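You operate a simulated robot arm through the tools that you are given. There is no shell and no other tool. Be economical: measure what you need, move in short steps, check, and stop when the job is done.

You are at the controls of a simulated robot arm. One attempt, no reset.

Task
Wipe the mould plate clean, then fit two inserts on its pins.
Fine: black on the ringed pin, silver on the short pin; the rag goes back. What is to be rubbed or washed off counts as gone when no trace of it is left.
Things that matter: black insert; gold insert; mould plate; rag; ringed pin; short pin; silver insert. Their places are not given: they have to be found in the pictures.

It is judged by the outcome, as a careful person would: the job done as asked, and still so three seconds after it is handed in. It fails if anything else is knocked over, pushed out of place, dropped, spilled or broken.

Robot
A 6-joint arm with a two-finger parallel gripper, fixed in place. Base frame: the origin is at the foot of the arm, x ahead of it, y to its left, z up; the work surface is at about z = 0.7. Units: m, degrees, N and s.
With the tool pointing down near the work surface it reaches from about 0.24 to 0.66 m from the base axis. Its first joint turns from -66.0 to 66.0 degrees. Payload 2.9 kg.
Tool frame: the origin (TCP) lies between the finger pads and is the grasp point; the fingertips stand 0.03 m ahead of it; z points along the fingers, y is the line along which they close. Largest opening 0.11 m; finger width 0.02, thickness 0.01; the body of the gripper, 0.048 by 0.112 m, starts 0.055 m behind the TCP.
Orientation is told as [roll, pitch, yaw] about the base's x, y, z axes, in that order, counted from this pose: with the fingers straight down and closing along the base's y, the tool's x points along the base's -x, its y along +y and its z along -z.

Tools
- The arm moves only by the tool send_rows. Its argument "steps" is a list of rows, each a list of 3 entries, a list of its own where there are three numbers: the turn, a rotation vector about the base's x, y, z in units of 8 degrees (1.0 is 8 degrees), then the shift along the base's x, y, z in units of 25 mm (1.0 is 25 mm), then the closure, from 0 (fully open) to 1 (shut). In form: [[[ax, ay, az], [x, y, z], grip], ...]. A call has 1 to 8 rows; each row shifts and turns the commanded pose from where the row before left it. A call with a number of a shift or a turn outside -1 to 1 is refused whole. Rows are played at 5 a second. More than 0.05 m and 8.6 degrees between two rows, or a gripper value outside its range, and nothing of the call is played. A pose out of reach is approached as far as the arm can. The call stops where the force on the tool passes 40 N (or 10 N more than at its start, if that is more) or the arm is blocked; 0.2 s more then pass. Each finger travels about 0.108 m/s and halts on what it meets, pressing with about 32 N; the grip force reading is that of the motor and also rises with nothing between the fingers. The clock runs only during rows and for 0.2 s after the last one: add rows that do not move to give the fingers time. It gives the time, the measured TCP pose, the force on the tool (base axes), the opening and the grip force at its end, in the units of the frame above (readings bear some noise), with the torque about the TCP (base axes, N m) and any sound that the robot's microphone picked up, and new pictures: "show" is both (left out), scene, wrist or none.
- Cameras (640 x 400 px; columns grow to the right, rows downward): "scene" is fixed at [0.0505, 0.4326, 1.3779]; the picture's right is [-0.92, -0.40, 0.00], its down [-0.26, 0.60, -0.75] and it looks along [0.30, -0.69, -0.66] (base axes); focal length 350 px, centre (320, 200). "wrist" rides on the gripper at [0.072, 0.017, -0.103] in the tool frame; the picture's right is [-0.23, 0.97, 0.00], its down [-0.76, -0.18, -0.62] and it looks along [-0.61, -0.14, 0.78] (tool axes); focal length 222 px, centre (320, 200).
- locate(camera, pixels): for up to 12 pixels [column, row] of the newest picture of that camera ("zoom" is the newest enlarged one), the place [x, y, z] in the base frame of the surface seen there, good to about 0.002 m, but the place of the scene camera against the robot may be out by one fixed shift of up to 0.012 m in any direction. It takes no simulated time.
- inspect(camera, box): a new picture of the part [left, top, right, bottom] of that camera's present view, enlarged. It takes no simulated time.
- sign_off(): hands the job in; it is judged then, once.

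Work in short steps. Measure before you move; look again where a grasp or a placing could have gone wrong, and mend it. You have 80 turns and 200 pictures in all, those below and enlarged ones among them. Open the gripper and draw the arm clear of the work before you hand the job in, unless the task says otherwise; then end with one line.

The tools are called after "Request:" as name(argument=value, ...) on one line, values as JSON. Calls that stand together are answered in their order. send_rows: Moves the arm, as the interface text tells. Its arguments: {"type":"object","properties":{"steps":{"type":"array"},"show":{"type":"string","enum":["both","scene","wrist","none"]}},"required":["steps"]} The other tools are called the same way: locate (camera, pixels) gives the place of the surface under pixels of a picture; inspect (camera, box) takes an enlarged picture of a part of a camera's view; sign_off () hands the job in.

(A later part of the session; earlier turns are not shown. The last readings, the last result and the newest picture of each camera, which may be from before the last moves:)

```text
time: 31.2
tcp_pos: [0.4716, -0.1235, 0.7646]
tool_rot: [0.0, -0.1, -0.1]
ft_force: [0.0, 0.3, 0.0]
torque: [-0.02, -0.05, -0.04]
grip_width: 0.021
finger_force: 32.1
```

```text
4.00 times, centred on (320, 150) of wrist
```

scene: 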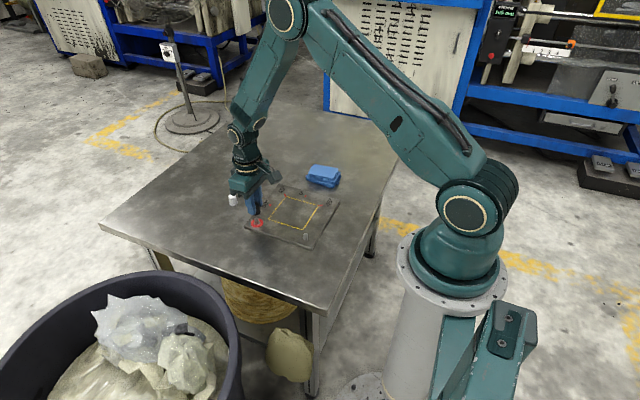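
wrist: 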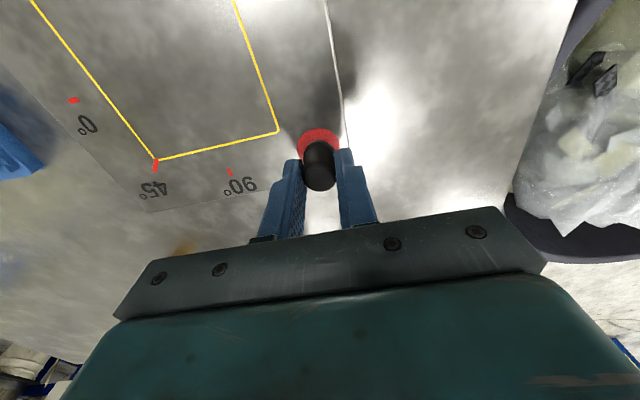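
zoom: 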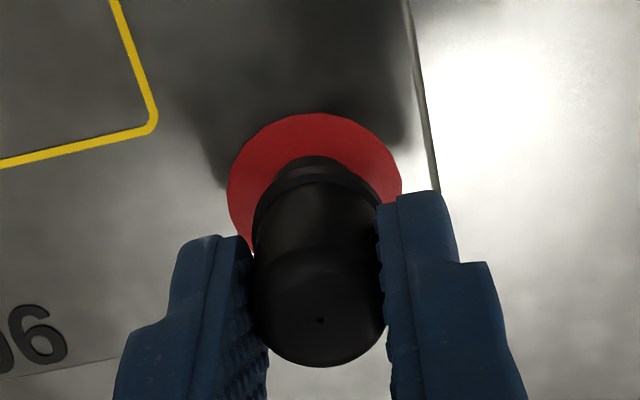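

Ring and insert now look concentric along the insert's slightly slanted image axis, and there is no force. I lower on in small steps.

Request:
send_rows(steps=[[[0, 0, 0], [0, 0, -0.1], 1], [[0, 0, 0], [0, 0, -0.1], 1], [[0, 0, 0], [0, 0, -0.1], 1], [[0, 0, 0], [0, 0, 0], 1]], show="none")

Request:
inspect(camera="scene", box=[220, 185, 300, 235])

```text
time: 32.2
tcp_pos: [0.4708, -0.1223, 0.7574]
tool_rot: [0.1, -0.1, 0.0]
ft_force: [-0.6, -0.3, 0.1]
torque: [0.01, -0.02, 0.01]
grip_width: 0.0207
finger_force: 31.7
```

```text
8.00 times, centred on (260, 210) of scene
```

zoom: 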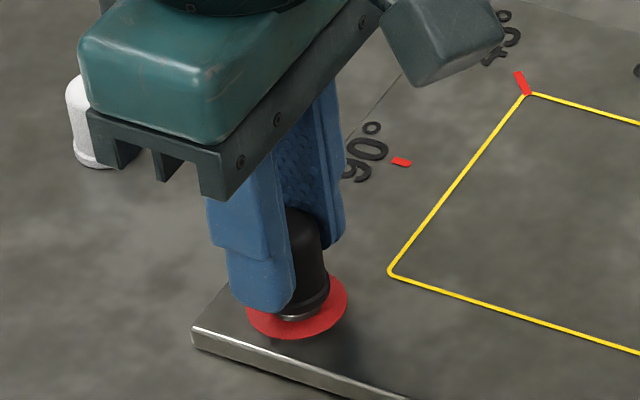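

The insert is sliding over the pin without force. I go on down until it seats at about z 0.749.

Request:
send_rows(steps=[[[0, 0, 0], [0, 0, -0.1], 1], [[0, 0, 0], [0, 0, -0.1], 1], [[0, 0, 0], [0, 0, -0.06], 1], [[0, 0, 0], [0, 0, 0], 1]], show="none")

Request:
inspect(camera="scene", box=[220, 185, 300, 235])

```text
time: 33.2
tcp_pos: [0.4708, -0.1228, 0.7505]
tool_rot: [0.1, 0.0, -0.1]
ft_force: [0.3, 0.2, 2.1]
torque: [0.0, -0.03, 0.01]
grip_width: 0.0207
finger_force: 31.6
```

```text
8.00 times, centred on (260, 210) of scene
```

zoom: 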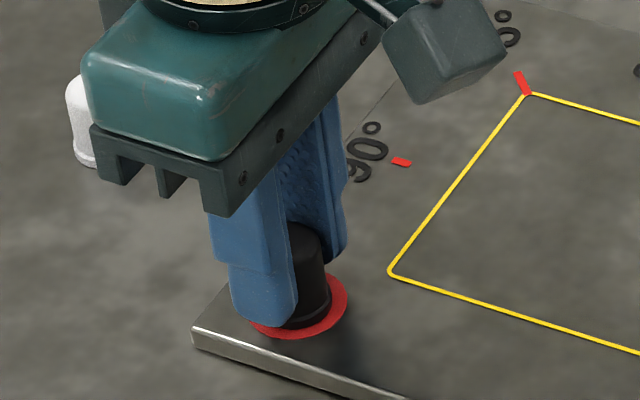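

Force begins at 2 N, so it is just about seated. I press 1 mm more, open part-way and rise.

Request:
send_rows(steps=[[[0, 0, 0], [0, 0, -0.03], 1], [[0, 0, 0], [0, 0, 0], 1]], show="none")

Request:
send_rows(steps=[[[0, 0, 0], [0, 0, 0], 0.7], [[0, 0, 0], [0, 0, 0], 0.55], [[0, 0, 0], [0, 0, 0], 0.55], [[0, 0, 0], [0, 0, 0.6], 0.55], [[0, 0, 0], [0, 0, 0.9], 0.55], [[0, 0, 0], [0, 0, 0.9], 0.55], [[0, 0, 0], [0, 0, 0], 0.55]])

Request:
inspect(camera="scene", box=[220, 185, 300, 235])

```text
time: 33.9
tcp_pos: [0.4711, -0.1213, 0.7511]
tool_rot: [0.2, 0.0, 0.1]
ft_force: [-0.6, -0.8, 3.5]
torque: [-0.02, -0.01, 0.02]
grip_width: 0.0208
finger_force: 31.9
```

```text
time: 35.5
tcp_pos: [0.4707, -0.1234, 0.8115]
tool_rot: [0.1, 0.0, -0.1]
ft_force: [0.4, 0.3, 1.0]
torque: [-0.03, 0.01, 0.0]
grip_width: 0.0494
finger_force: 0.0
```

scene: 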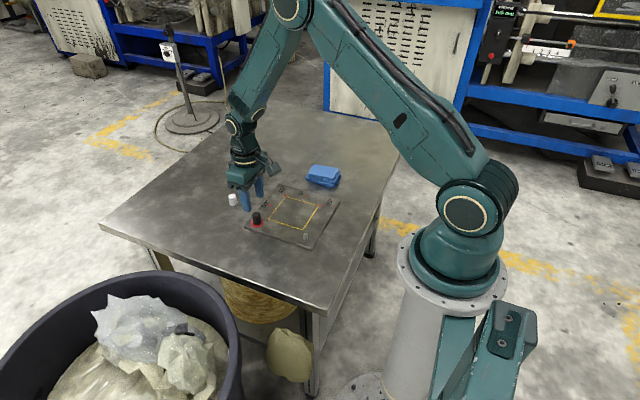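
wrist: 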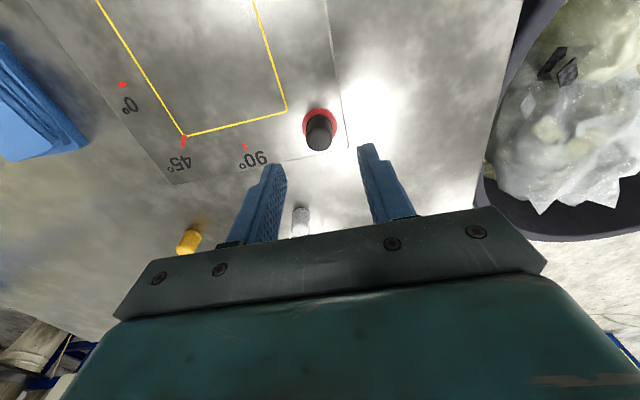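

```text
8.00 times, centred on (260, 210) of scene
```

zoom: 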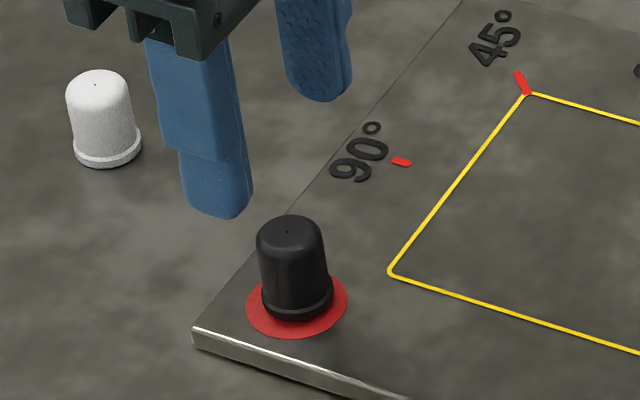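

Black is seated upright on the ringed pin. Now I move above silver at about (0.580,-0.175).

Request:
send_rows(steps=[[[0, 0, 0], [0.874, -0.412, 0], 0.55], [[0, 0, 0], [0.874, -0.412, 0], 0.55], [[0, 0, 0], [0.874, -0.412, 0], 0.55], [[0, 0, 0], [0.874, -0.412, -0.2], 0.55], [[0, 0, 0], [0.874, -0.412, -0.3], 0.55], [[0, 0, 0], [0, 0, 0], 0.55]], show="wrist")

Request:
inspect(camera="wrist", box=[240, 100, 400, 200])

```text
time: 36.9
tcp_pos: [0.5817, -0.1738, 0.7976]
tool_rot: [0.1, 0.0, -0.1]
ft_force: [0.5, -0.6, 0.2]
torque: [0.0, -0.03, 0.01]
grip_width: 0.0497
finger_force: 0.0
```

wrist: 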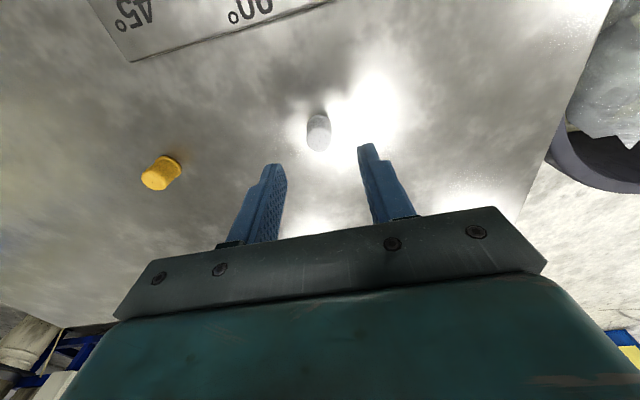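

```text
4.00 times, centred on (320, 150) of wrist
```

zoom: 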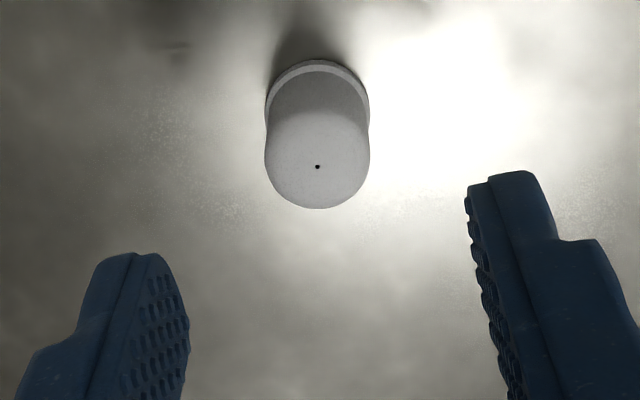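

The dot is at zoom (317,166), where black's aligned dot was (324,158), so I shift +2 mm in x and -1 mm in y. Then I descend to z 0.739.

Request:
send_rows(steps=[[[0, 0, 0], [0.08, -0.05, -0.8], 0.55], [[0, 0, 0], [0, 0, -0.8], 0.55], [[0, 0, 0], [0, 0, -0.6], 0.55], [[0, 0, 0], [0, 0, -0.15], 0.55], [[0, 0, 0], [0, 0, 0], 0.55]], show="none")

Request:
inspect(camera="wrist", box=[240, 120, 400, 220])

Request:
send_rows(steps=[[[0, 0, 0], [0, 0, 0], 0.65], [[0, 0, 0], [0, 0, 0], 0.75], [[0, 0, 0], [0, 0, 0], 0.85], [[0, 0, 0], [0, 0, 0], 1], [[0, 0, 0], [0, 0, 0], 1], [[0, 0, 0], [0, 0, 0], 1]], show="none")

Request:
inspect(camera="wrist", box=[240, 120, 400, 220])

```text
time: 38.0
tcp_pos: [0.5819, -0.1765, 0.7379]
tool_rot: [0.0, -0.1, -0.1]
ft_force: [-0.1, 0.5, -0.3]
torque: [0.01, 0.0, 0.03]
grip_width: 0.0498
finger_force: 0.0
```

```text
4.00 times, centred on (320, 170) of wrist
```

zoom: 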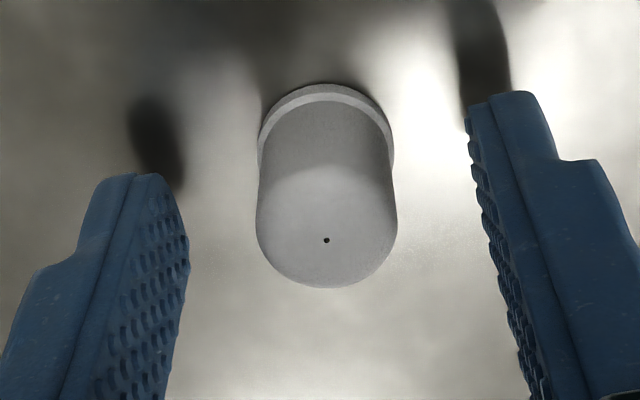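

```text
time: 39.5
tcp_pos: [0.5837, -0.176, 0.7387]
tool_rot: [0.1, 0.0, -0.1]
ft_force: [-0.7, -0.6, -0.2]
torque: [-0.01, -0.01, 0.0]
grip_width: 0.0208
finger_force: 31.6
```

```text
4.00 times, centred on (320, 170) of wrist
```

zoom: 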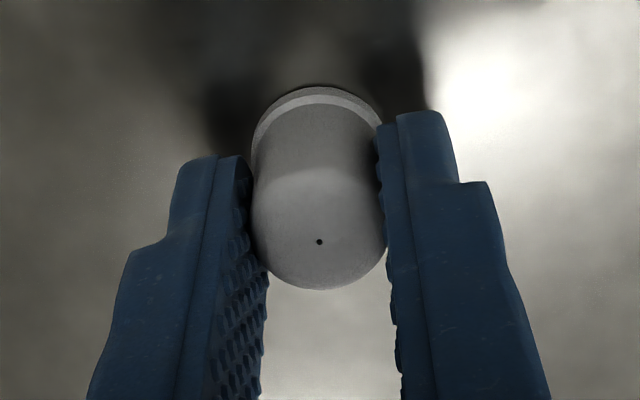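

Silver is gripped just like black was (dot at 319,242). I lift to about 0.83 and carry it toward the short pin near (0.326,-0.123).

Request:
send_rows(steps=[[[0, 0, 0], [0, 0, 0.6], 1], [[0, 0, 0], [0, 0, 0.9], 1], [[0, 0, 0], [0, 0, 0.9], 1], [[0, 0, 0], [0, 0, 0.9], 1], [[0, 0, 0], [-0.8, 0.17, 0.3], 1], [[0, 0, 0], [-0.8, 0.17, 0], 1], [[0, 0, 0], [-0.8, 0.17, 0], 1], [[0, 0, 0], [-0.8, 0.17, 0], 1]], show="none")

Request:
send_rows(steps=[[[0, 0, 0], [-0.9, 0.18, 0], 1], [[0, 0, 0], [-0.9, 0.18, 0], 1], [[0, 0, 0], [-0.9, 0.18, 0], 1], [[0, 0, 0], [-0.9, 0.18, 0], 1], [[0, 0, 0], [-0.9, 0.18, 0], 1], [[0, 0, 0], [-0.9, 0.18, 0], 1], [[0, 0, 0], [-0.9, 0.18, 0], 1], [[0, 0, 0], [-0.7, 0.18, 0], 1]])

Request:
inspect(camera="wrist", box=[240, 90, 400, 190])

```text
time: 41.2
tcp_pos: [0.5011, -0.1586, 0.8301]
tool_rot: [0.1, -0.2, -0.1]
ft_force: [-0.4, -0.7, -0.5]
torque: [-0.01, 0.0, -0.01]
grip_width: 0.0208
finger_force: 32.0
```

```text
time: 43.0
tcp_pos: [0.3264, -0.1217, 0.8286]
tool_rot: [0.0, -0.1, -0.1]
ft_force: [-0.1, -0.4, -0.2]
torque: [0.01, -0.01, 0.04]
grip_width: 0.0206
finger_force: 32.4
```

scene: 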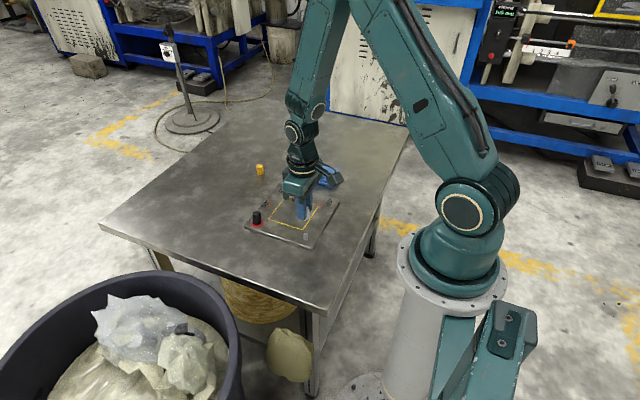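
wrist: 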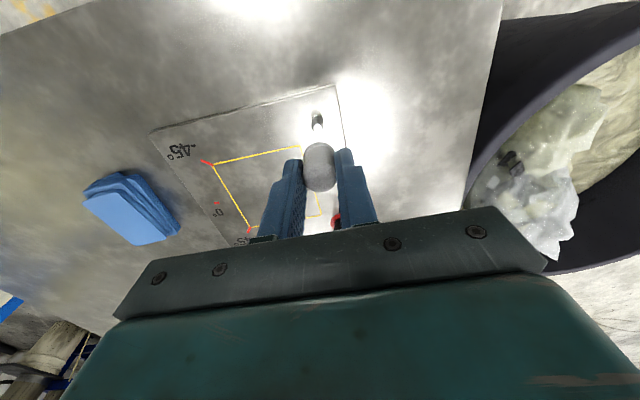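

```text
4.00 times, centred on (320, 140) of wrist
```

zoom: 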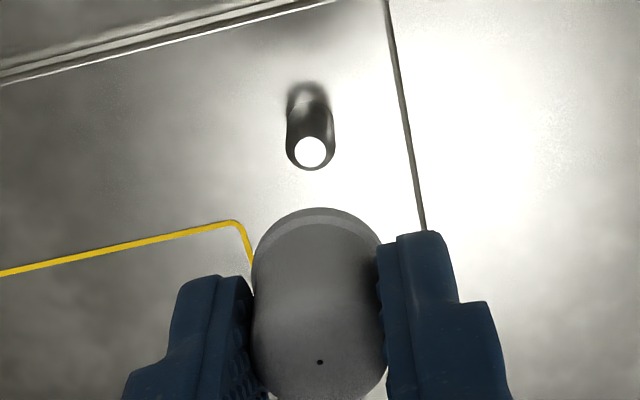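

The short pin's tip is visible at zoom (310,152), nearly under the insert. I locate it along with the dot.

Request:
locate(camera="zoom", pixels=[[310, 152], [306, 148], [314, 156], [310, 145], [310, 158], [320, 362], [288, 145], [334, 145], [287, 125], [330, 125], [235, 222]])

```text
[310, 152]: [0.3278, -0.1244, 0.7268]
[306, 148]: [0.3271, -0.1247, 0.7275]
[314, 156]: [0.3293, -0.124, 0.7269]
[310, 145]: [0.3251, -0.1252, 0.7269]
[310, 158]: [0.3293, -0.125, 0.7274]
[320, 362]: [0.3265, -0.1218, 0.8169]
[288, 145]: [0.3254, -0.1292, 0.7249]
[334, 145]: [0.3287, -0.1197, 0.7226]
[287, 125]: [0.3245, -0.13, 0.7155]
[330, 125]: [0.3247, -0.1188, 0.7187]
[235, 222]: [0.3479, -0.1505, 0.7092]
```

The tip is at about (0.3275,-0.1246). Given how black seated, the TCP target is about (0.327,-0.1238), so I shift and lower to z 0.786 for a check.

Request:
send_rows(steps=[[[0, 0, 0], [0.03, -0.08, -0.6], 1], [[0, 0, 0], [0, 0, -0.6], 1], [[0, 0, 0], [0, 0, -0.5], 1], [[0, 0, 0], [0, 0, 0], 1], [[0, 0, 0], [0, 0, 0], 1]], show="none")

Request:
inspect(camera="wrist", box=[240, 100, 400, 200])

Request:
inspect(camera="scene", box=[260, 200, 340, 250])

```text
time: 44.2
tcp_pos: [0.3285, -0.1239, 0.7874]
tool_rot: [0.2, 0.0, 0.0]
ft_force: [-0.1, -0.2, -0.7]
torque: [0.0, 0.04, 0.03]
grip_width: 0.021
finger_force: 32.0
```

```text
4.00 times, centred on (320, 150) of wrist
```

zoom: 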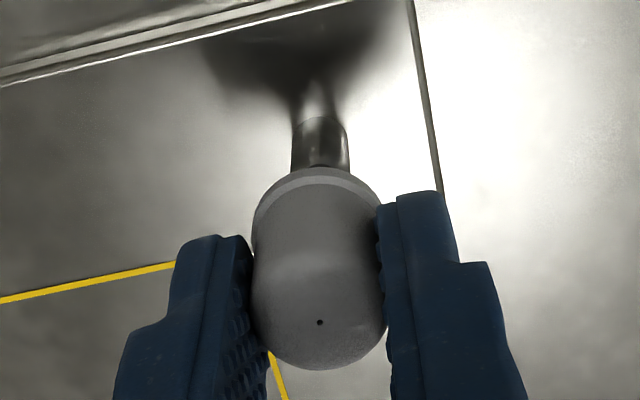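

```text
8.00 times, centred on (300, 225) of scene
```

zoom: 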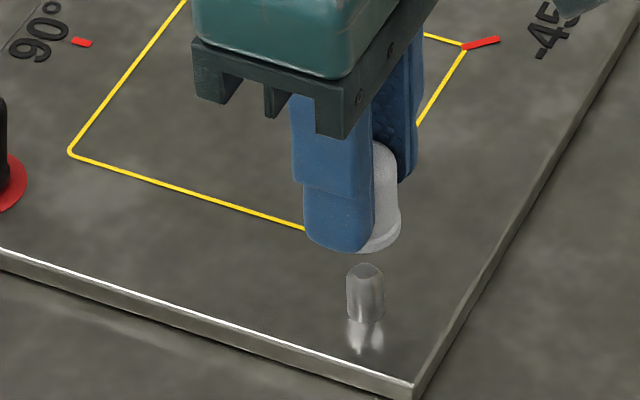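

The pin's column (320.5) and base row match black's aligned view within about 0.3 mm. I lower in small steps past the tip.

Request:
send_rows(steps=[[[0, 0, 0], [-0.01, 0, -0.4], 1], [[0, 0, 0], [0, 0, -0.3], 1], [[0, 0, 0], [0, 0, -0.15], 1], [[0, 0, 0], [0, 0, -0.1], 1], [[0, 0, 0], [0, 0, -0.1], 1], [[0, 0, 0], [0, 0, 0], 1]], show="none")

Request:
inspect(camera="scene", box=[260, 200, 340, 250])

Request:
inspect(camera="wrist", box=[240, 100, 400, 200])

```text
time: 45.6
tcp_pos: [0.3275, -0.1248, 0.7597]
tool_rot: [0.1, 0.1, -0.1]
ft_force: [-0.7, 0.7, 0.6]
torque: [0.03, 0.02, 0.05]
grip_width: 0.0208
finger_force: 32.1
```

```text
8.00 times, centred on (300, 225) of scene
```

zoom: 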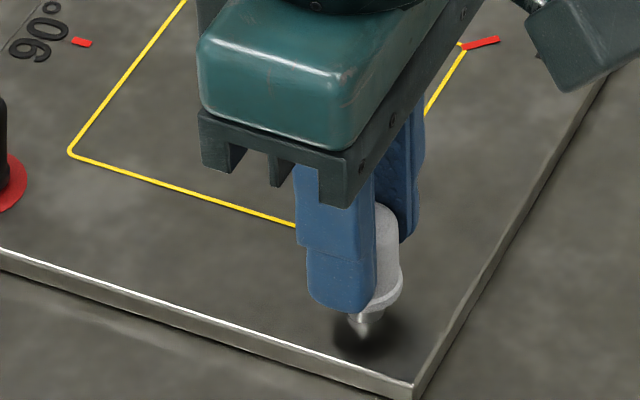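

```text
4.00 times, centred on (320, 150) of wrist
```

zoom: 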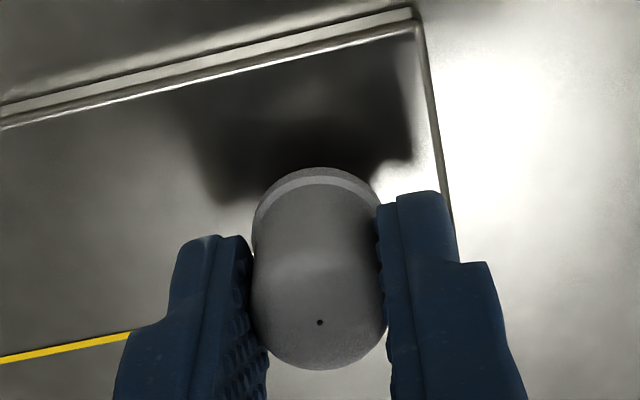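

There is no force with the bottom below the tip, so the insert is on the pin. I continue down to seat.

Request:
send_rows(steps=[[[0, 0, 0], [0, 0, -0.12], 1], [[0, 0, 0], [0, 0, -0.12], 1], [[0, 0, 0], [0, 0, -0.1], 1], [[0, 0, 0], [0, 0, -0.04], 1], [[0, 0, 0], [0, 0, 0], 1]], show="none")

Request:
inspect(camera="scene", box=[260, 200, 340, 250])

```text
time: 46.9
tcp_pos: [0.3269, -0.1245, 0.7496]
tool_rot: [0.1, 0.0, 0.0]
ft_force: [0.4, 0.0, 2.7]
torque: [0.01, -0.03, 0.0]
grip_width: 0.0208
finger_force: 32.3
```

```text
8.00 times, centred on (300, 225) of scene
```

zoom: 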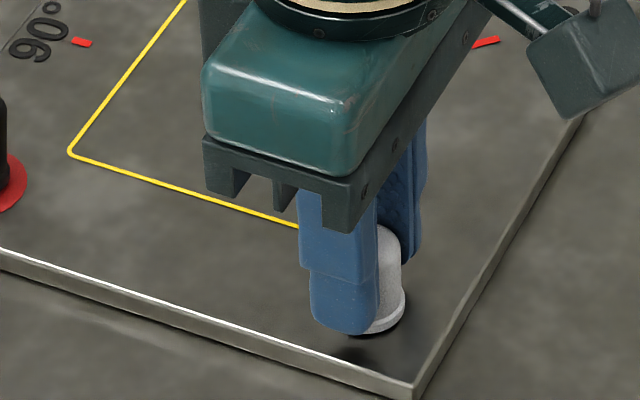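

Contact is at 2.7 N with z 0.7496, so it is seated. I press slightly, release, rise and back away high.

Request:
send_rows(steps=[[[0, 0, 0], [0, 0, -0.03], 1], [[0, 0, 0], [0, 0, 0], 1]], show="none")

Request:
send_rows(steps=[[[0, 0, 0], [0, 0, 0], 0.7], [[0, 0, 0], [0, 0, 0], 0.55], [[0, 0, 0], [0, 0, 0], 0.5], [[0, 0, 0], [0, 0, 0.6], 0.5], [[0, 0, 0], [0, 0, 0.9], 0.5], [[0, 0, 0], [0, 0, 0.9], 0.4], [[0, 0, 0], [0, 0, 0.9], 0.2], [[0, 0, 0], [0, 0, 0.9], 0]], show="none")

Request:
send_rows(steps=[[[0, 0, 0], [0.8, 0, 0.9], 0], [[0, 0, 0], [0.8, 0, 0.9], 0], [[0, 0, 0], [0.8, 0, 0.9], 0], [[0, 0, 0], [0.8, 0, 0], 0], [[0, 0, 0], [0.8, 0, 0], 0], [[0, 0, 0], [0, 0, 0], 0]])

Request:
inspect(camera="scene", box=[210, 150, 370, 250])

Request:
inspect(camera="wrist", box=[160, 0, 400, 150])

```text
time: 47.5
tcp_pos: [0.3276, -0.1242, 0.7494]
tool_rot: [0.1, 0.0, 0.0]
ft_force: [3.8, 0.1, -1.2]
torque: [0.02, 0.37, 0.01]
grip_width: 0.0205
finger_force: 31.5
```

```text
time: 49.2
tcp_pos: [0.3257, -0.1239, 0.8548]
tool_rot: [0.1, 0.0, -0.1]
ft_force: [0.4, -0.1, 0.7]
torque: [-0.02, 0.01, 0.0]
grip_width: 0.1098
finger_force: 0.0
```

```text
time: 50.6
tcp_pos: [0.427, -0.1232, 0.9242]
tool_rot: [0.0, -0.1, -0.1]
ft_force: [0.5, -0.1, -0.2]
torque: [0.03, -0.01, 0.0]
grip_width: 0.1098
finger_force: 0.0
```

scene: 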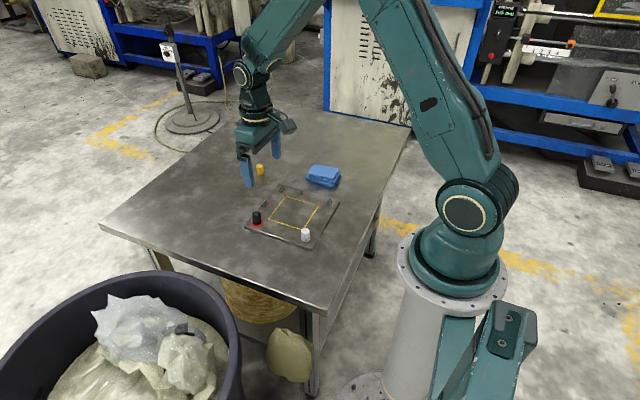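
wrist: 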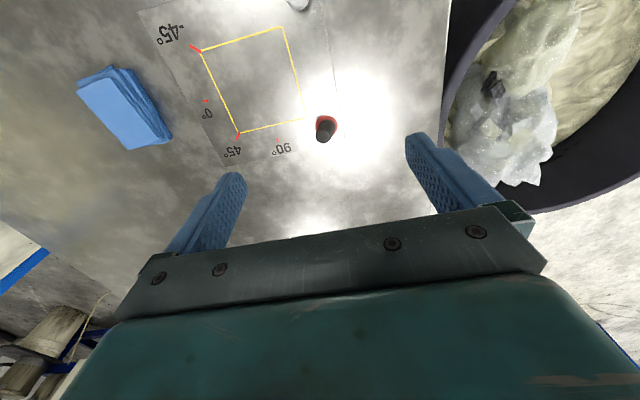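

```text
4.00 times, centred on (290, 200) of scene
```

zoom: 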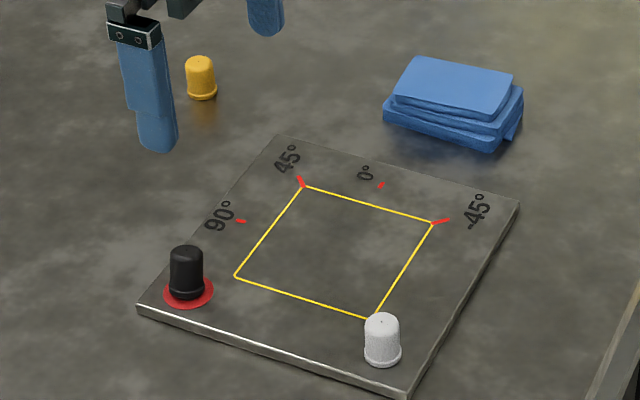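

```text
2.67 times, centred on (280, 75) of wrist
```

zoom: 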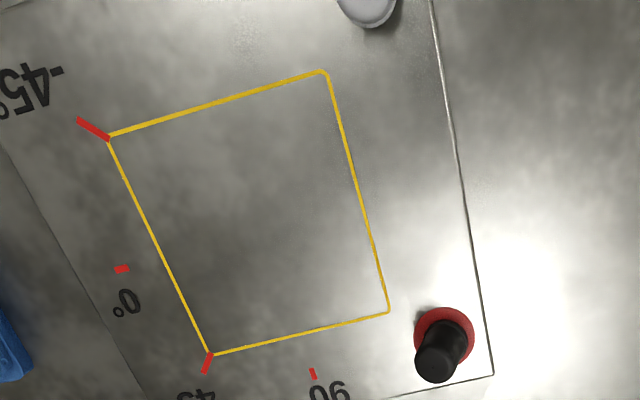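

Everything is placed and the plate looks clean. I take one last close check of silver's seating and the square's surface.

Request:
inspect(camera="scene", box=[284, 215, 332, 245])

Request:
inspect(camera="scene", box=[265, 192, 325, 232])

Request:
locate(camera="scene", pixels=[[305.5, 230], [256.5, 213]])

```text
13.33 times, centred on (308, 230) of scene
```

zoom: 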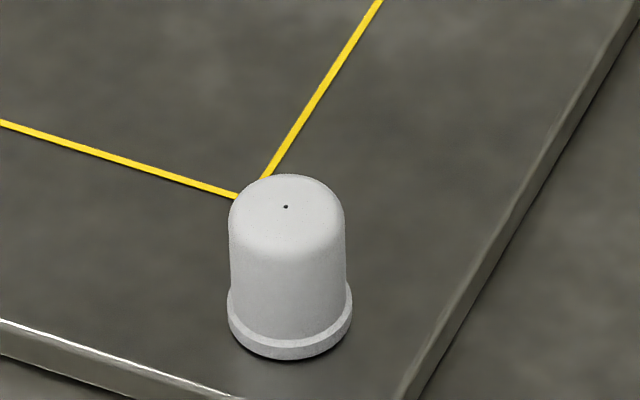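

```text
10.00 times, centred on (295, 212) of scene
```

zoom: 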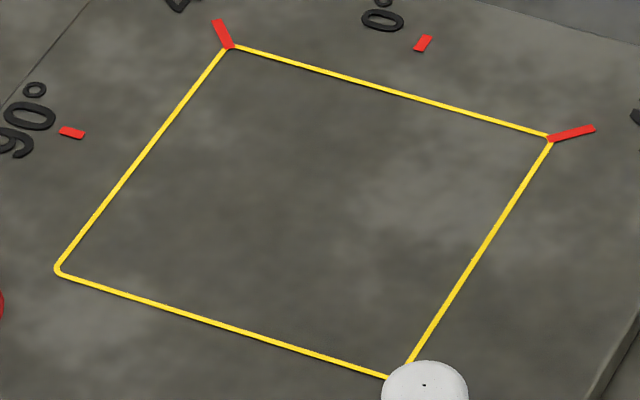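

```text
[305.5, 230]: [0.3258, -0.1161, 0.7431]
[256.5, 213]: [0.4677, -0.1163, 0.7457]
```

Silver is fully seated. Black's top reads slightly higher, so I zoom on its base.

Request:
inspect(camera="scene", box=[234, 203, 282, 233])

Request:
locate(camera="scene", pixels=[[256, 213.5], [256.5, 213.5], [257, 213.5], [256.5, 214], [305.3, 230.4], [305.7, 230.4], [305.5, 230.8]])

```text
13.33 times, centred on (258, 218) of scene
```

zoom: 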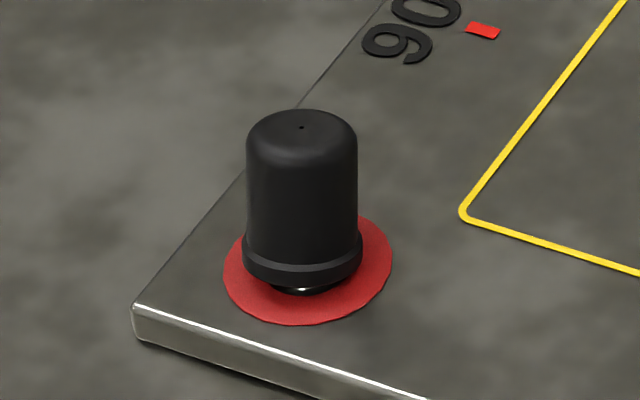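

```text
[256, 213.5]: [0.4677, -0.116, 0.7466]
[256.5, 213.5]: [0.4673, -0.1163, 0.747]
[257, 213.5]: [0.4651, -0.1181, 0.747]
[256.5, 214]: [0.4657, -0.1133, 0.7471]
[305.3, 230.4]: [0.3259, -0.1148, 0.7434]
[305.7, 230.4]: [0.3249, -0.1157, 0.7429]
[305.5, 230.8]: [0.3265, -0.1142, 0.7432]
```

Black sits about 3-4 mm high, with a gap under its flange; it probably rode up on release. I close the fingers, position over it and press its top down gently.

Request:
send_rows(steps=[[[0, 0, 0], [0.6, -0.02, -0.5], 0.4], [[0, 0, 0], [0.6, -0.02, -0.8], 0.7], [[0, 0, 0], [0.55, 0, -0.9], 1], [[0, 0, 0], [0, 0, -0.9], 1], [[0, 0, 0], [0, 0, -0.9], 1], [[0, 0, 0], [0, 0, -0.9], 1], [[0, 0, 0], [0, 0, -0.5], 1], [[0, 0, 0], [0, 0, 0], 1]], show="wrist")

Request:
inspect(camera="scene", box=[234, 195, 282, 235])

Request:
inspect(camera="wrist", box=[240, 100, 400, 200])

```text
time: 52.5
tcp_pos: [0.4716, -0.1252, 0.787]
tool_rot: [0.1, -0.1, -0.1]
ft_force: [-1.1, 0.2, 0.4]
torque: [0.05, -0.04, 0.02]
grip_width: 0.0
finger_force: 32.2
```

wrist: 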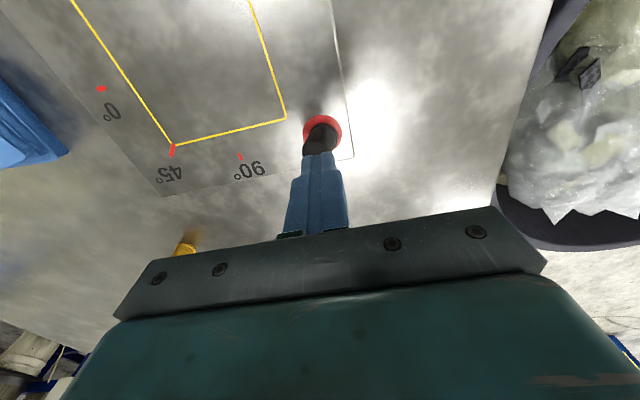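

```text
10.00 times, centred on (258, 215) of scene
```

zoom: 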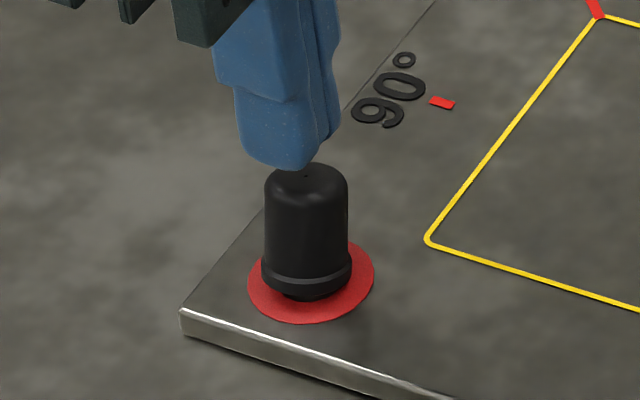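

```text
4.00 times, centred on (320, 150) of wrist
```

zoom: 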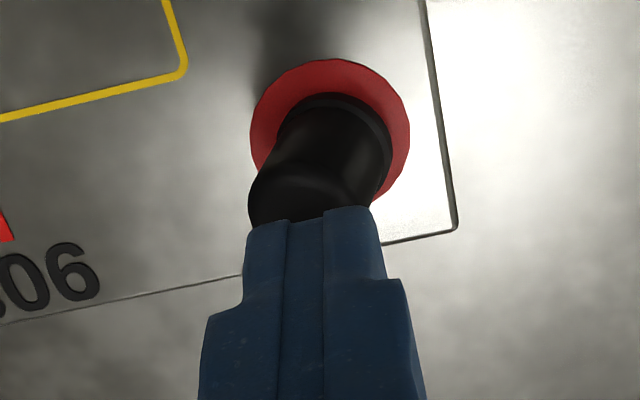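

The wrist view shows black leaning: its top is at column 312 and its flange at 332, so the top tilts toward -y. It was seated about 1.5 mm off in y. I'll open, centre on the pin's y (+1.2 mm) and regrip gently to straighten it.

Request:
send_rows(steps=[[[0, 0, 0], [0, 0.05, 0.4], 0.7], [[0, 0, 0], [0, 0, 0], 0.55], [[0, 0, 0], [0, 0, 0], 0.55], [[0, 0, 0], [0, 0, -0.6], 0.55], [[0, 0, 0], [0, 0, -0.6], 0.55], [[0, 0, 0], [0, 0, -0.5], 0.55], [[0, 0, 0], [0, 0, 0], 0.55]], show="none")

Request:
inspect(camera="wrist", box=[240, 100, 400, 200])

```text
time: 54.0
tcp_pos: [0.4727, -0.1264, 0.7555]
tool_rot: [0.1, 0.0, 0.0]
ft_force: [0.8, -0.1, 0.4]
torque: [-0.02, 0.0, -0.02]
grip_width: 0.0494
finger_force: 0.0
```

```text
4.00 times, centred on (320, 150) of wrist
```

zoom: 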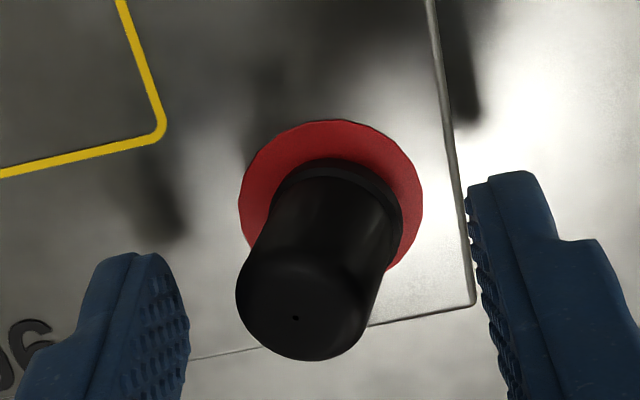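

The tilt is clear: dot at (295,318), flange centre at (337,~190). I measure the dot and ring before closing.

Request:
locate(camera="zoom", pixels=[[295, 318], [240, 195], [421, 190], [338, 121], [274, 190], [402, 210], [330, 121]])

```text
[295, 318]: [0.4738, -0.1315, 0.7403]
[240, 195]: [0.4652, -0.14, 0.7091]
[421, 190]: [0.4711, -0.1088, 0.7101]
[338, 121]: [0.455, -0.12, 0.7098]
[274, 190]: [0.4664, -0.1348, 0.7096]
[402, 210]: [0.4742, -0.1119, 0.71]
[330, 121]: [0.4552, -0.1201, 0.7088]
```

The top leans 7 mm toward -y, and the TCP (y -0.1264) is 2 mm off the ring centre (-0.1244). I shift (-1.5,+2) mm and close slowly to stand it upright.

Request:
send_rows(steps=[[[0, 0, 0], [-0.06, 0.08, 0], 0.55], [[0, 0, 0], [0, 0, 0], 0.62], [[0, 0, 0], [0, 0, 0], 0.66], [[0, 0, 0], [0, 0, 0], 0.7], [[0, 0, 0], [0, 0, 0], 0.74], [[0, 0, 0], [0, 0, 0], 0.78], [[0, 0, 0], [0, 0, 0], 0.78]], show="none")

Request:
inspect(camera="wrist", box=[240, 100, 400, 200])

Request:
inspect(camera="scene", box=[234, 195, 282, 235])

```text
time: 55.6
tcp_pos: [0.4711, -0.123, 0.7555]
tool_rot: [0.1, 0.1, 0.0]
ft_force: [-0.6, 0.3, 0.3]
torque: [0.04, 0.02, 0.01]
grip_width: 0.024
finger_force: 0.1
```

```text
4.00 times, centred on (320, 150) of wrist
```

zoom: 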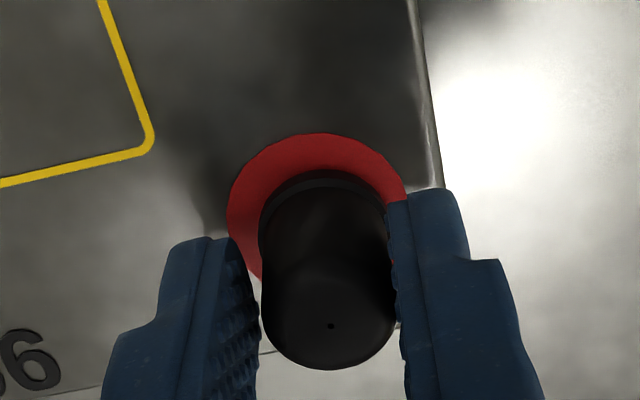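

```text
10.00 times, centred on (258, 215) of scene
```

zoom: 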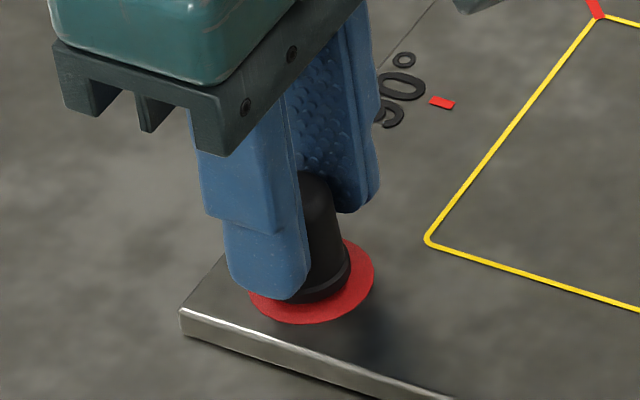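

Black now stands nearly upright between the loose fingers. I check its top height against silver's (about 0.738).

Request:
locate(camera="wrist", pixels=[[322.5, 181.5], [320, 181], [325, 181], [322.5, 184]])

Request:
inspect(camera="scene", box=[246, 212, 278, 232])

```text
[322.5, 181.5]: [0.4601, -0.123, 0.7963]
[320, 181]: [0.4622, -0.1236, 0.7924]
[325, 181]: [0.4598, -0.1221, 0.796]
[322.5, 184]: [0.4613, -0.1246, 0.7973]
```

```text
16.00 times, centred on (262, 222) of scene
```

zoom: 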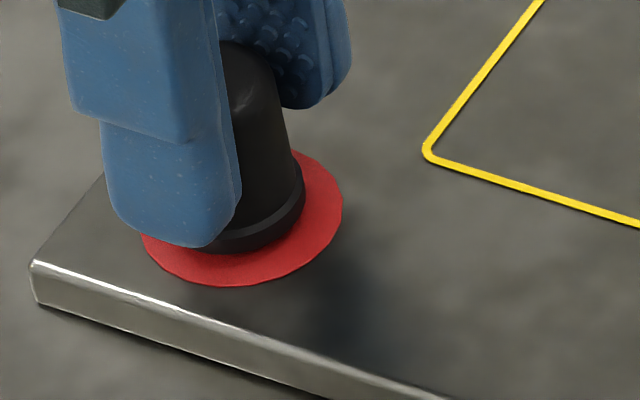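

The locate used a stale picture. I open the fingers slowly and look at whether black now stands flat by itself.

Request:
send_rows(steps=[[[0, 0, 0], [0, 0, 0], 0.74], [[0, 0, 0], [0, 0, 0], 0.7], [[0, 0, 0], [0, 0, 0], 0.64], [[0, 0, 0], [0, 0, 0], 0.6], [[0, 0, 0], [0, 0, 0], 0.6]], show="wrist")

Request:
inspect(camera="scene", box=[246, 212, 278, 232])

Request:
inspect(camera="wrist", box=[240, 100, 400, 200])

```text
time: 56.9
tcp_pos: [0.4694, -0.1233, 0.7565]
tool_rot: [0.1, 0.1, -0.1]
ft_force: [0.4, -0.1, 0.7]
torque: [0.01, 0.03, 0.01]
grip_width: 0.044
finger_force: 0.1
```

wrist: 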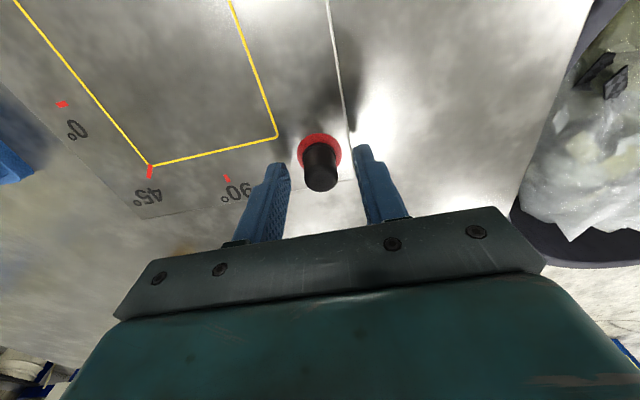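

```text
16.00 times, centred on (262, 222) of scene
```

zoom: 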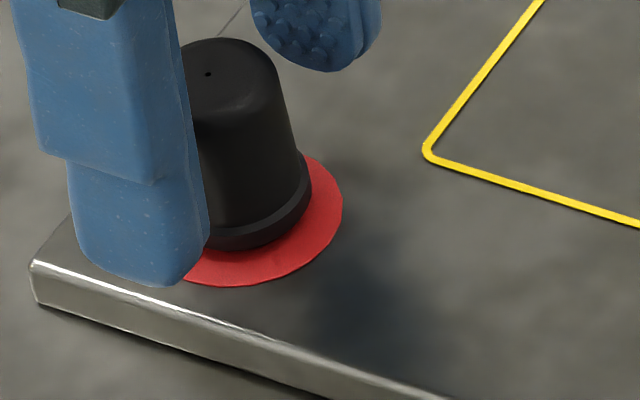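

```text
4.00 times, centred on (320, 150) of wrist
```

zoom: 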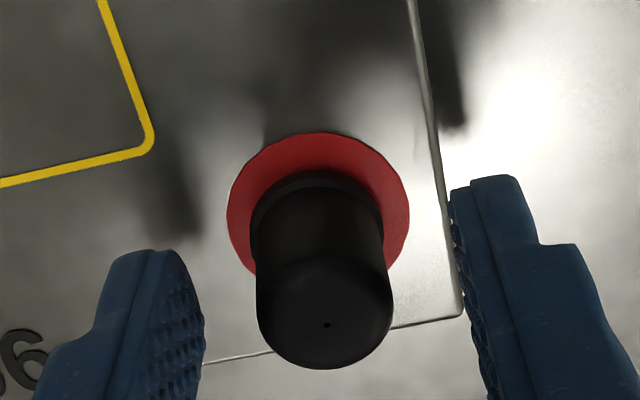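

Black is now upright in y but leans toward +x, rocking as if its bore rests on the pin tip, so it needs to be pressed down while held upright. I rise, turn the gripper 90 degrees to close along x, and look.

Request:
send_rows(steps=[[[0, 0, 0], [0, 0, 0.8], 0.55], [[0, 0, 0], [0, 0, 0.8], 0.55], [[0, 0, 1], [0, 0, 0], 0.55], [[0, 0, 1], [0, 0, 0], 0.55], [[0, 0, 1], [0, 0, 0], 0.55], [[0, 0, 1], [0, 0, 0], 0.55], [[0, 0, 1], [0, 0, 0], 0.55], [[0, 0, 1], [0, 0, 0], 0.55]], show="none")

Request:
send_rows(steps=[[[0, 0, 1], [0, 0, 0], 0.55], [[0, 0, 1], [0, 0, 0], 0.55], [[0, 0, 1], [0, 0, 0], 0.55], [[0, 0, 1], [0, 0, 0], 0.55], [[0, 0, 1], [0, 0, 0], 0.55], [[0, 0, 0.25], [0, 0, 0], 0.55], [[0, 0, 0], [0, 0, 0], 0.55]], show="both")

Request:
inspect(camera="wrist", box=[240, 100, 400, 200])

Request:
inspect(camera="scene", box=[246, 207, 278, 232])

```text
time: 58.6
tcp_pos: [0.4685, -0.121, 0.7952]
tool_rot: [0.1, 0.0, 48.1]
ft_force: [-0.6, -0.1, -0.9]
torque: [-0.01, 0.02, -0.02]
grip_width: 0.0496
finger_force: 0.0
```

```text
time: 60.2
tcp_pos: [0.4694, -0.122, 0.7957]
tool_rot: [0.2, 0.0, 90.0]
ft_force: [0.2, -0.4, -0.8]
torque: [0.01, 0.02, 0.02]
grip_width: 0.0497
finger_force: 0.1
```

scene: 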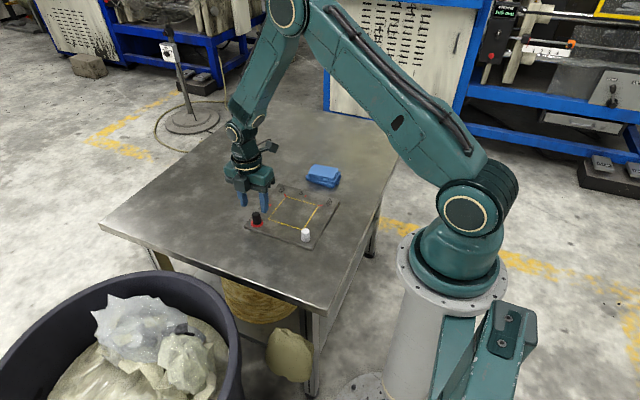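
wrist: 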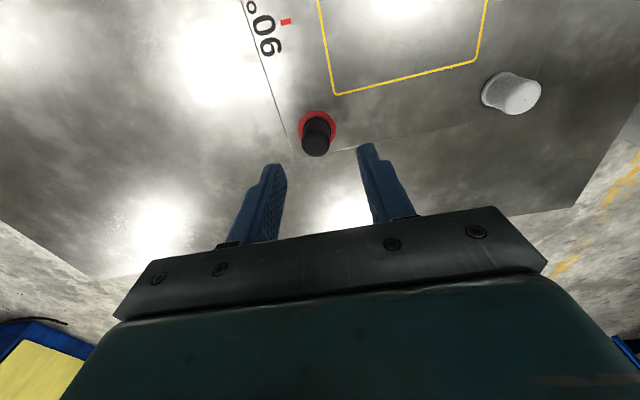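

```text
4.00 times, centred on (320, 150) of wrist
```

zoom: 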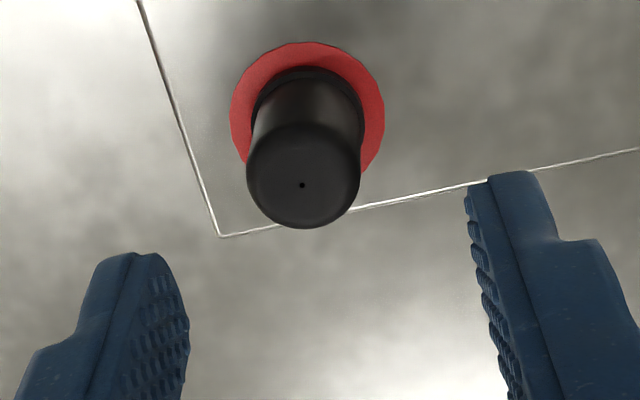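

```text
16.00 times, centred on (262, 220) of scene
```

zoom: 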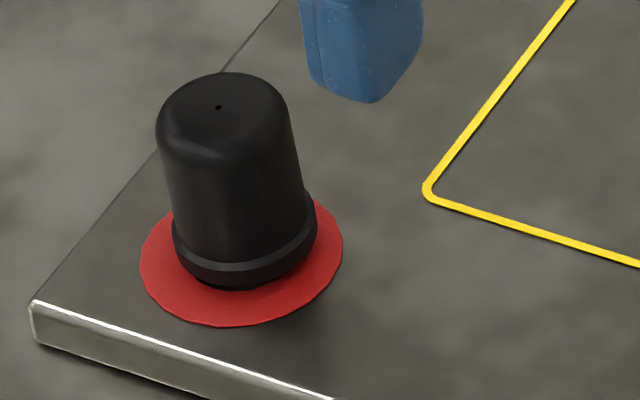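

Black leans to +x. I locate the ring edges and dot in the wrist view to centre before regripping.

Request:
locate(camera="wrist", pixels=[[315.5, 146.2], [298, 127], [335.7, 126], [313, 111], [316, 110.7], [309, 124], [329, 124]])

```text
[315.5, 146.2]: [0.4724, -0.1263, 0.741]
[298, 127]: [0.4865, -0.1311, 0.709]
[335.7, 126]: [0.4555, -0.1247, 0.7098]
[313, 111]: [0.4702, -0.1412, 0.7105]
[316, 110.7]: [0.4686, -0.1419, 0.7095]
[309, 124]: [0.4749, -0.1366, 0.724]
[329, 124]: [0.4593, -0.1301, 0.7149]
```

The ring centre is (0.471,-0.1247). I shift (+1.6,-2.5) mm, lower to z 0.752 and grip black fully along x.

Request:
send_rows(steps=[[[0, 0, 0], [0.06, -0.1, -0.6], 0.55], [[0, 0, 0], [0, 0, -0.6], 0.55], [[0, 0, 0], [0, 0, -0.53], 0.55], [[0, 0, 0], [0, 0, 0], 0.62], [[0, 0, 0], [0, 0, 0], 0.7], [[0, 0, 0], [0, 0, 0], 0.78], [[0, 0, 0], [0, 0, 0], 1], [[0, 0, 0], [0, 0, 0], 1]], show="wrist")

Request:
inspect(camera="wrist", box=[240, 100, 400, 200])

Request:
inspect(camera="scene", box=[246, 207, 278, 232])

```text
time: 62.0
tcp_pos: [0.4705, -0.1237, 0.7519]
tool_rot: [0.1, 0.0, 89.9]
ft_force: [0.9, 1.0, -0.1]
torque: [0.0, 0.01, 0.03]
grip_width: 0.0208
finger_force: 31.8
```

wrist: 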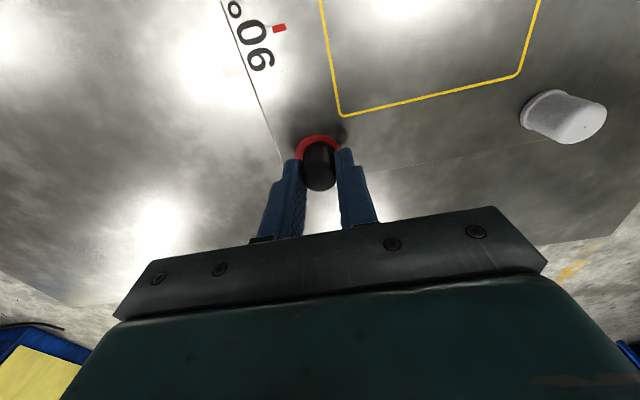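

```text
4.00 times, centred on (320, 150) of wrist
```

zoom: 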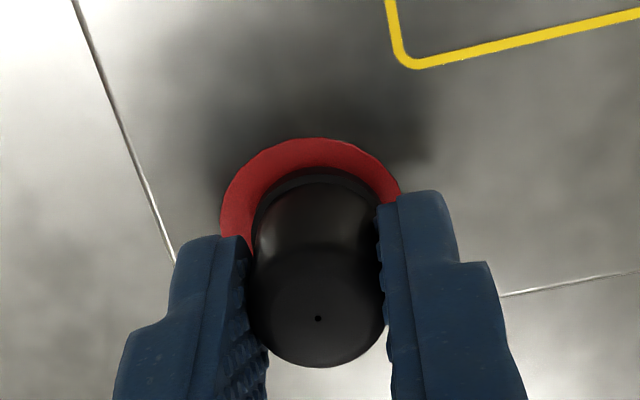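

```text
16.00 times, centred on (262, 220) of scene
```

zoom: 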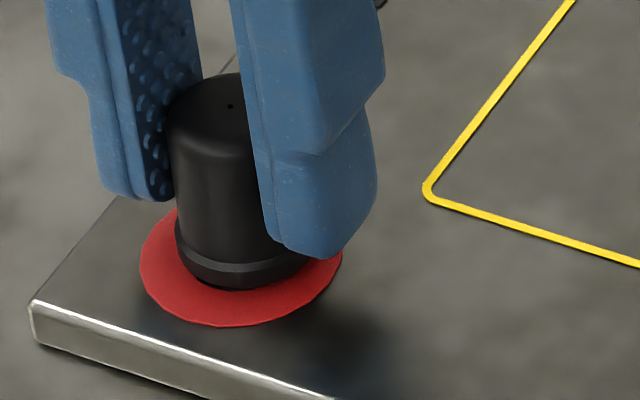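

Black is gripped upright, with torque and force near zero. I press down 1 mm at a time and watch the force.

Request:
send_rows(steps=[[[0, 0, 0], [0, 0, -0.04], 1], [[0, 0, 0], [0, 0, 0], 1], [[0, 0, 0], [0, 0, -0.04], 1], [[0, 0, 0], [0, 0, 0], 1]], show="none")

Request:
inspect(camera="scene", box=[246, 207, 278, 232])

```text
time: 63.0
tcp_pos: [0.4707, -0.1239, 0.7491]
tool_rot: [0.0, 0.1, 89.9]
ft_force: [-0.1, -0.1, 2.7]
torque: [-0.03, -0.01, 0.03]
grip_width: 0.0209
finger_force: 32.1
```

```text
16.00 times, centred on (262, 220) of scene
```

zoom: 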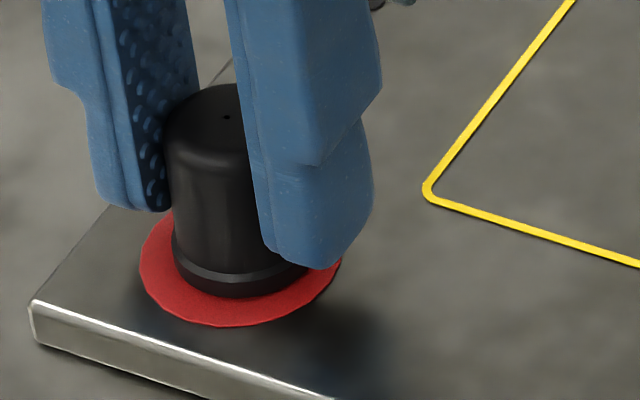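

It went down with only 2.7 N. I keep pressing until the force shows a hard stop.

Request:
send_rows(steps=[[[0, 0, 0], [0, 0, -0.03], 1], [[0, 0, 0], [0, 0, 0], 1], [[0, 0, 0], [0, 0, -0.03], 1], [[0, 0, 0], [0, 0, 0], 1]], show="none")

Request:
inspect(camera="scene", box=[246, 207, 278, 232])

```text
time: 64.0
tcp_pos: [0.472, -0.1248, 0.7481]
tool_rot: [-0.1, 0.0, 90.0]
ft_force: [8.9, 9.1, 4.9]
torque: [-0.32, -0.19, -0.02]
grip_width: 0.0208
finger_force: 32.3
```

```text
16.00 times, centred on (262, 220) of scene
```

zoom: 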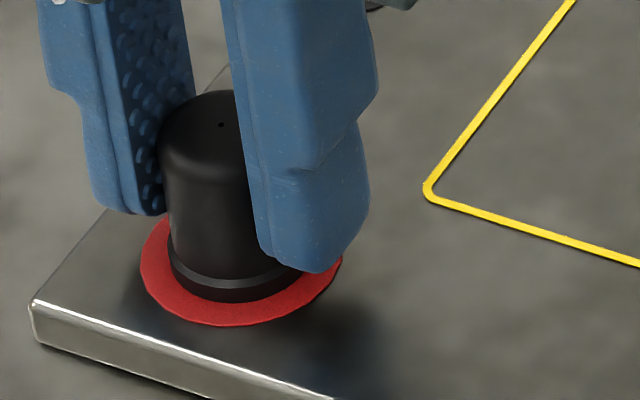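

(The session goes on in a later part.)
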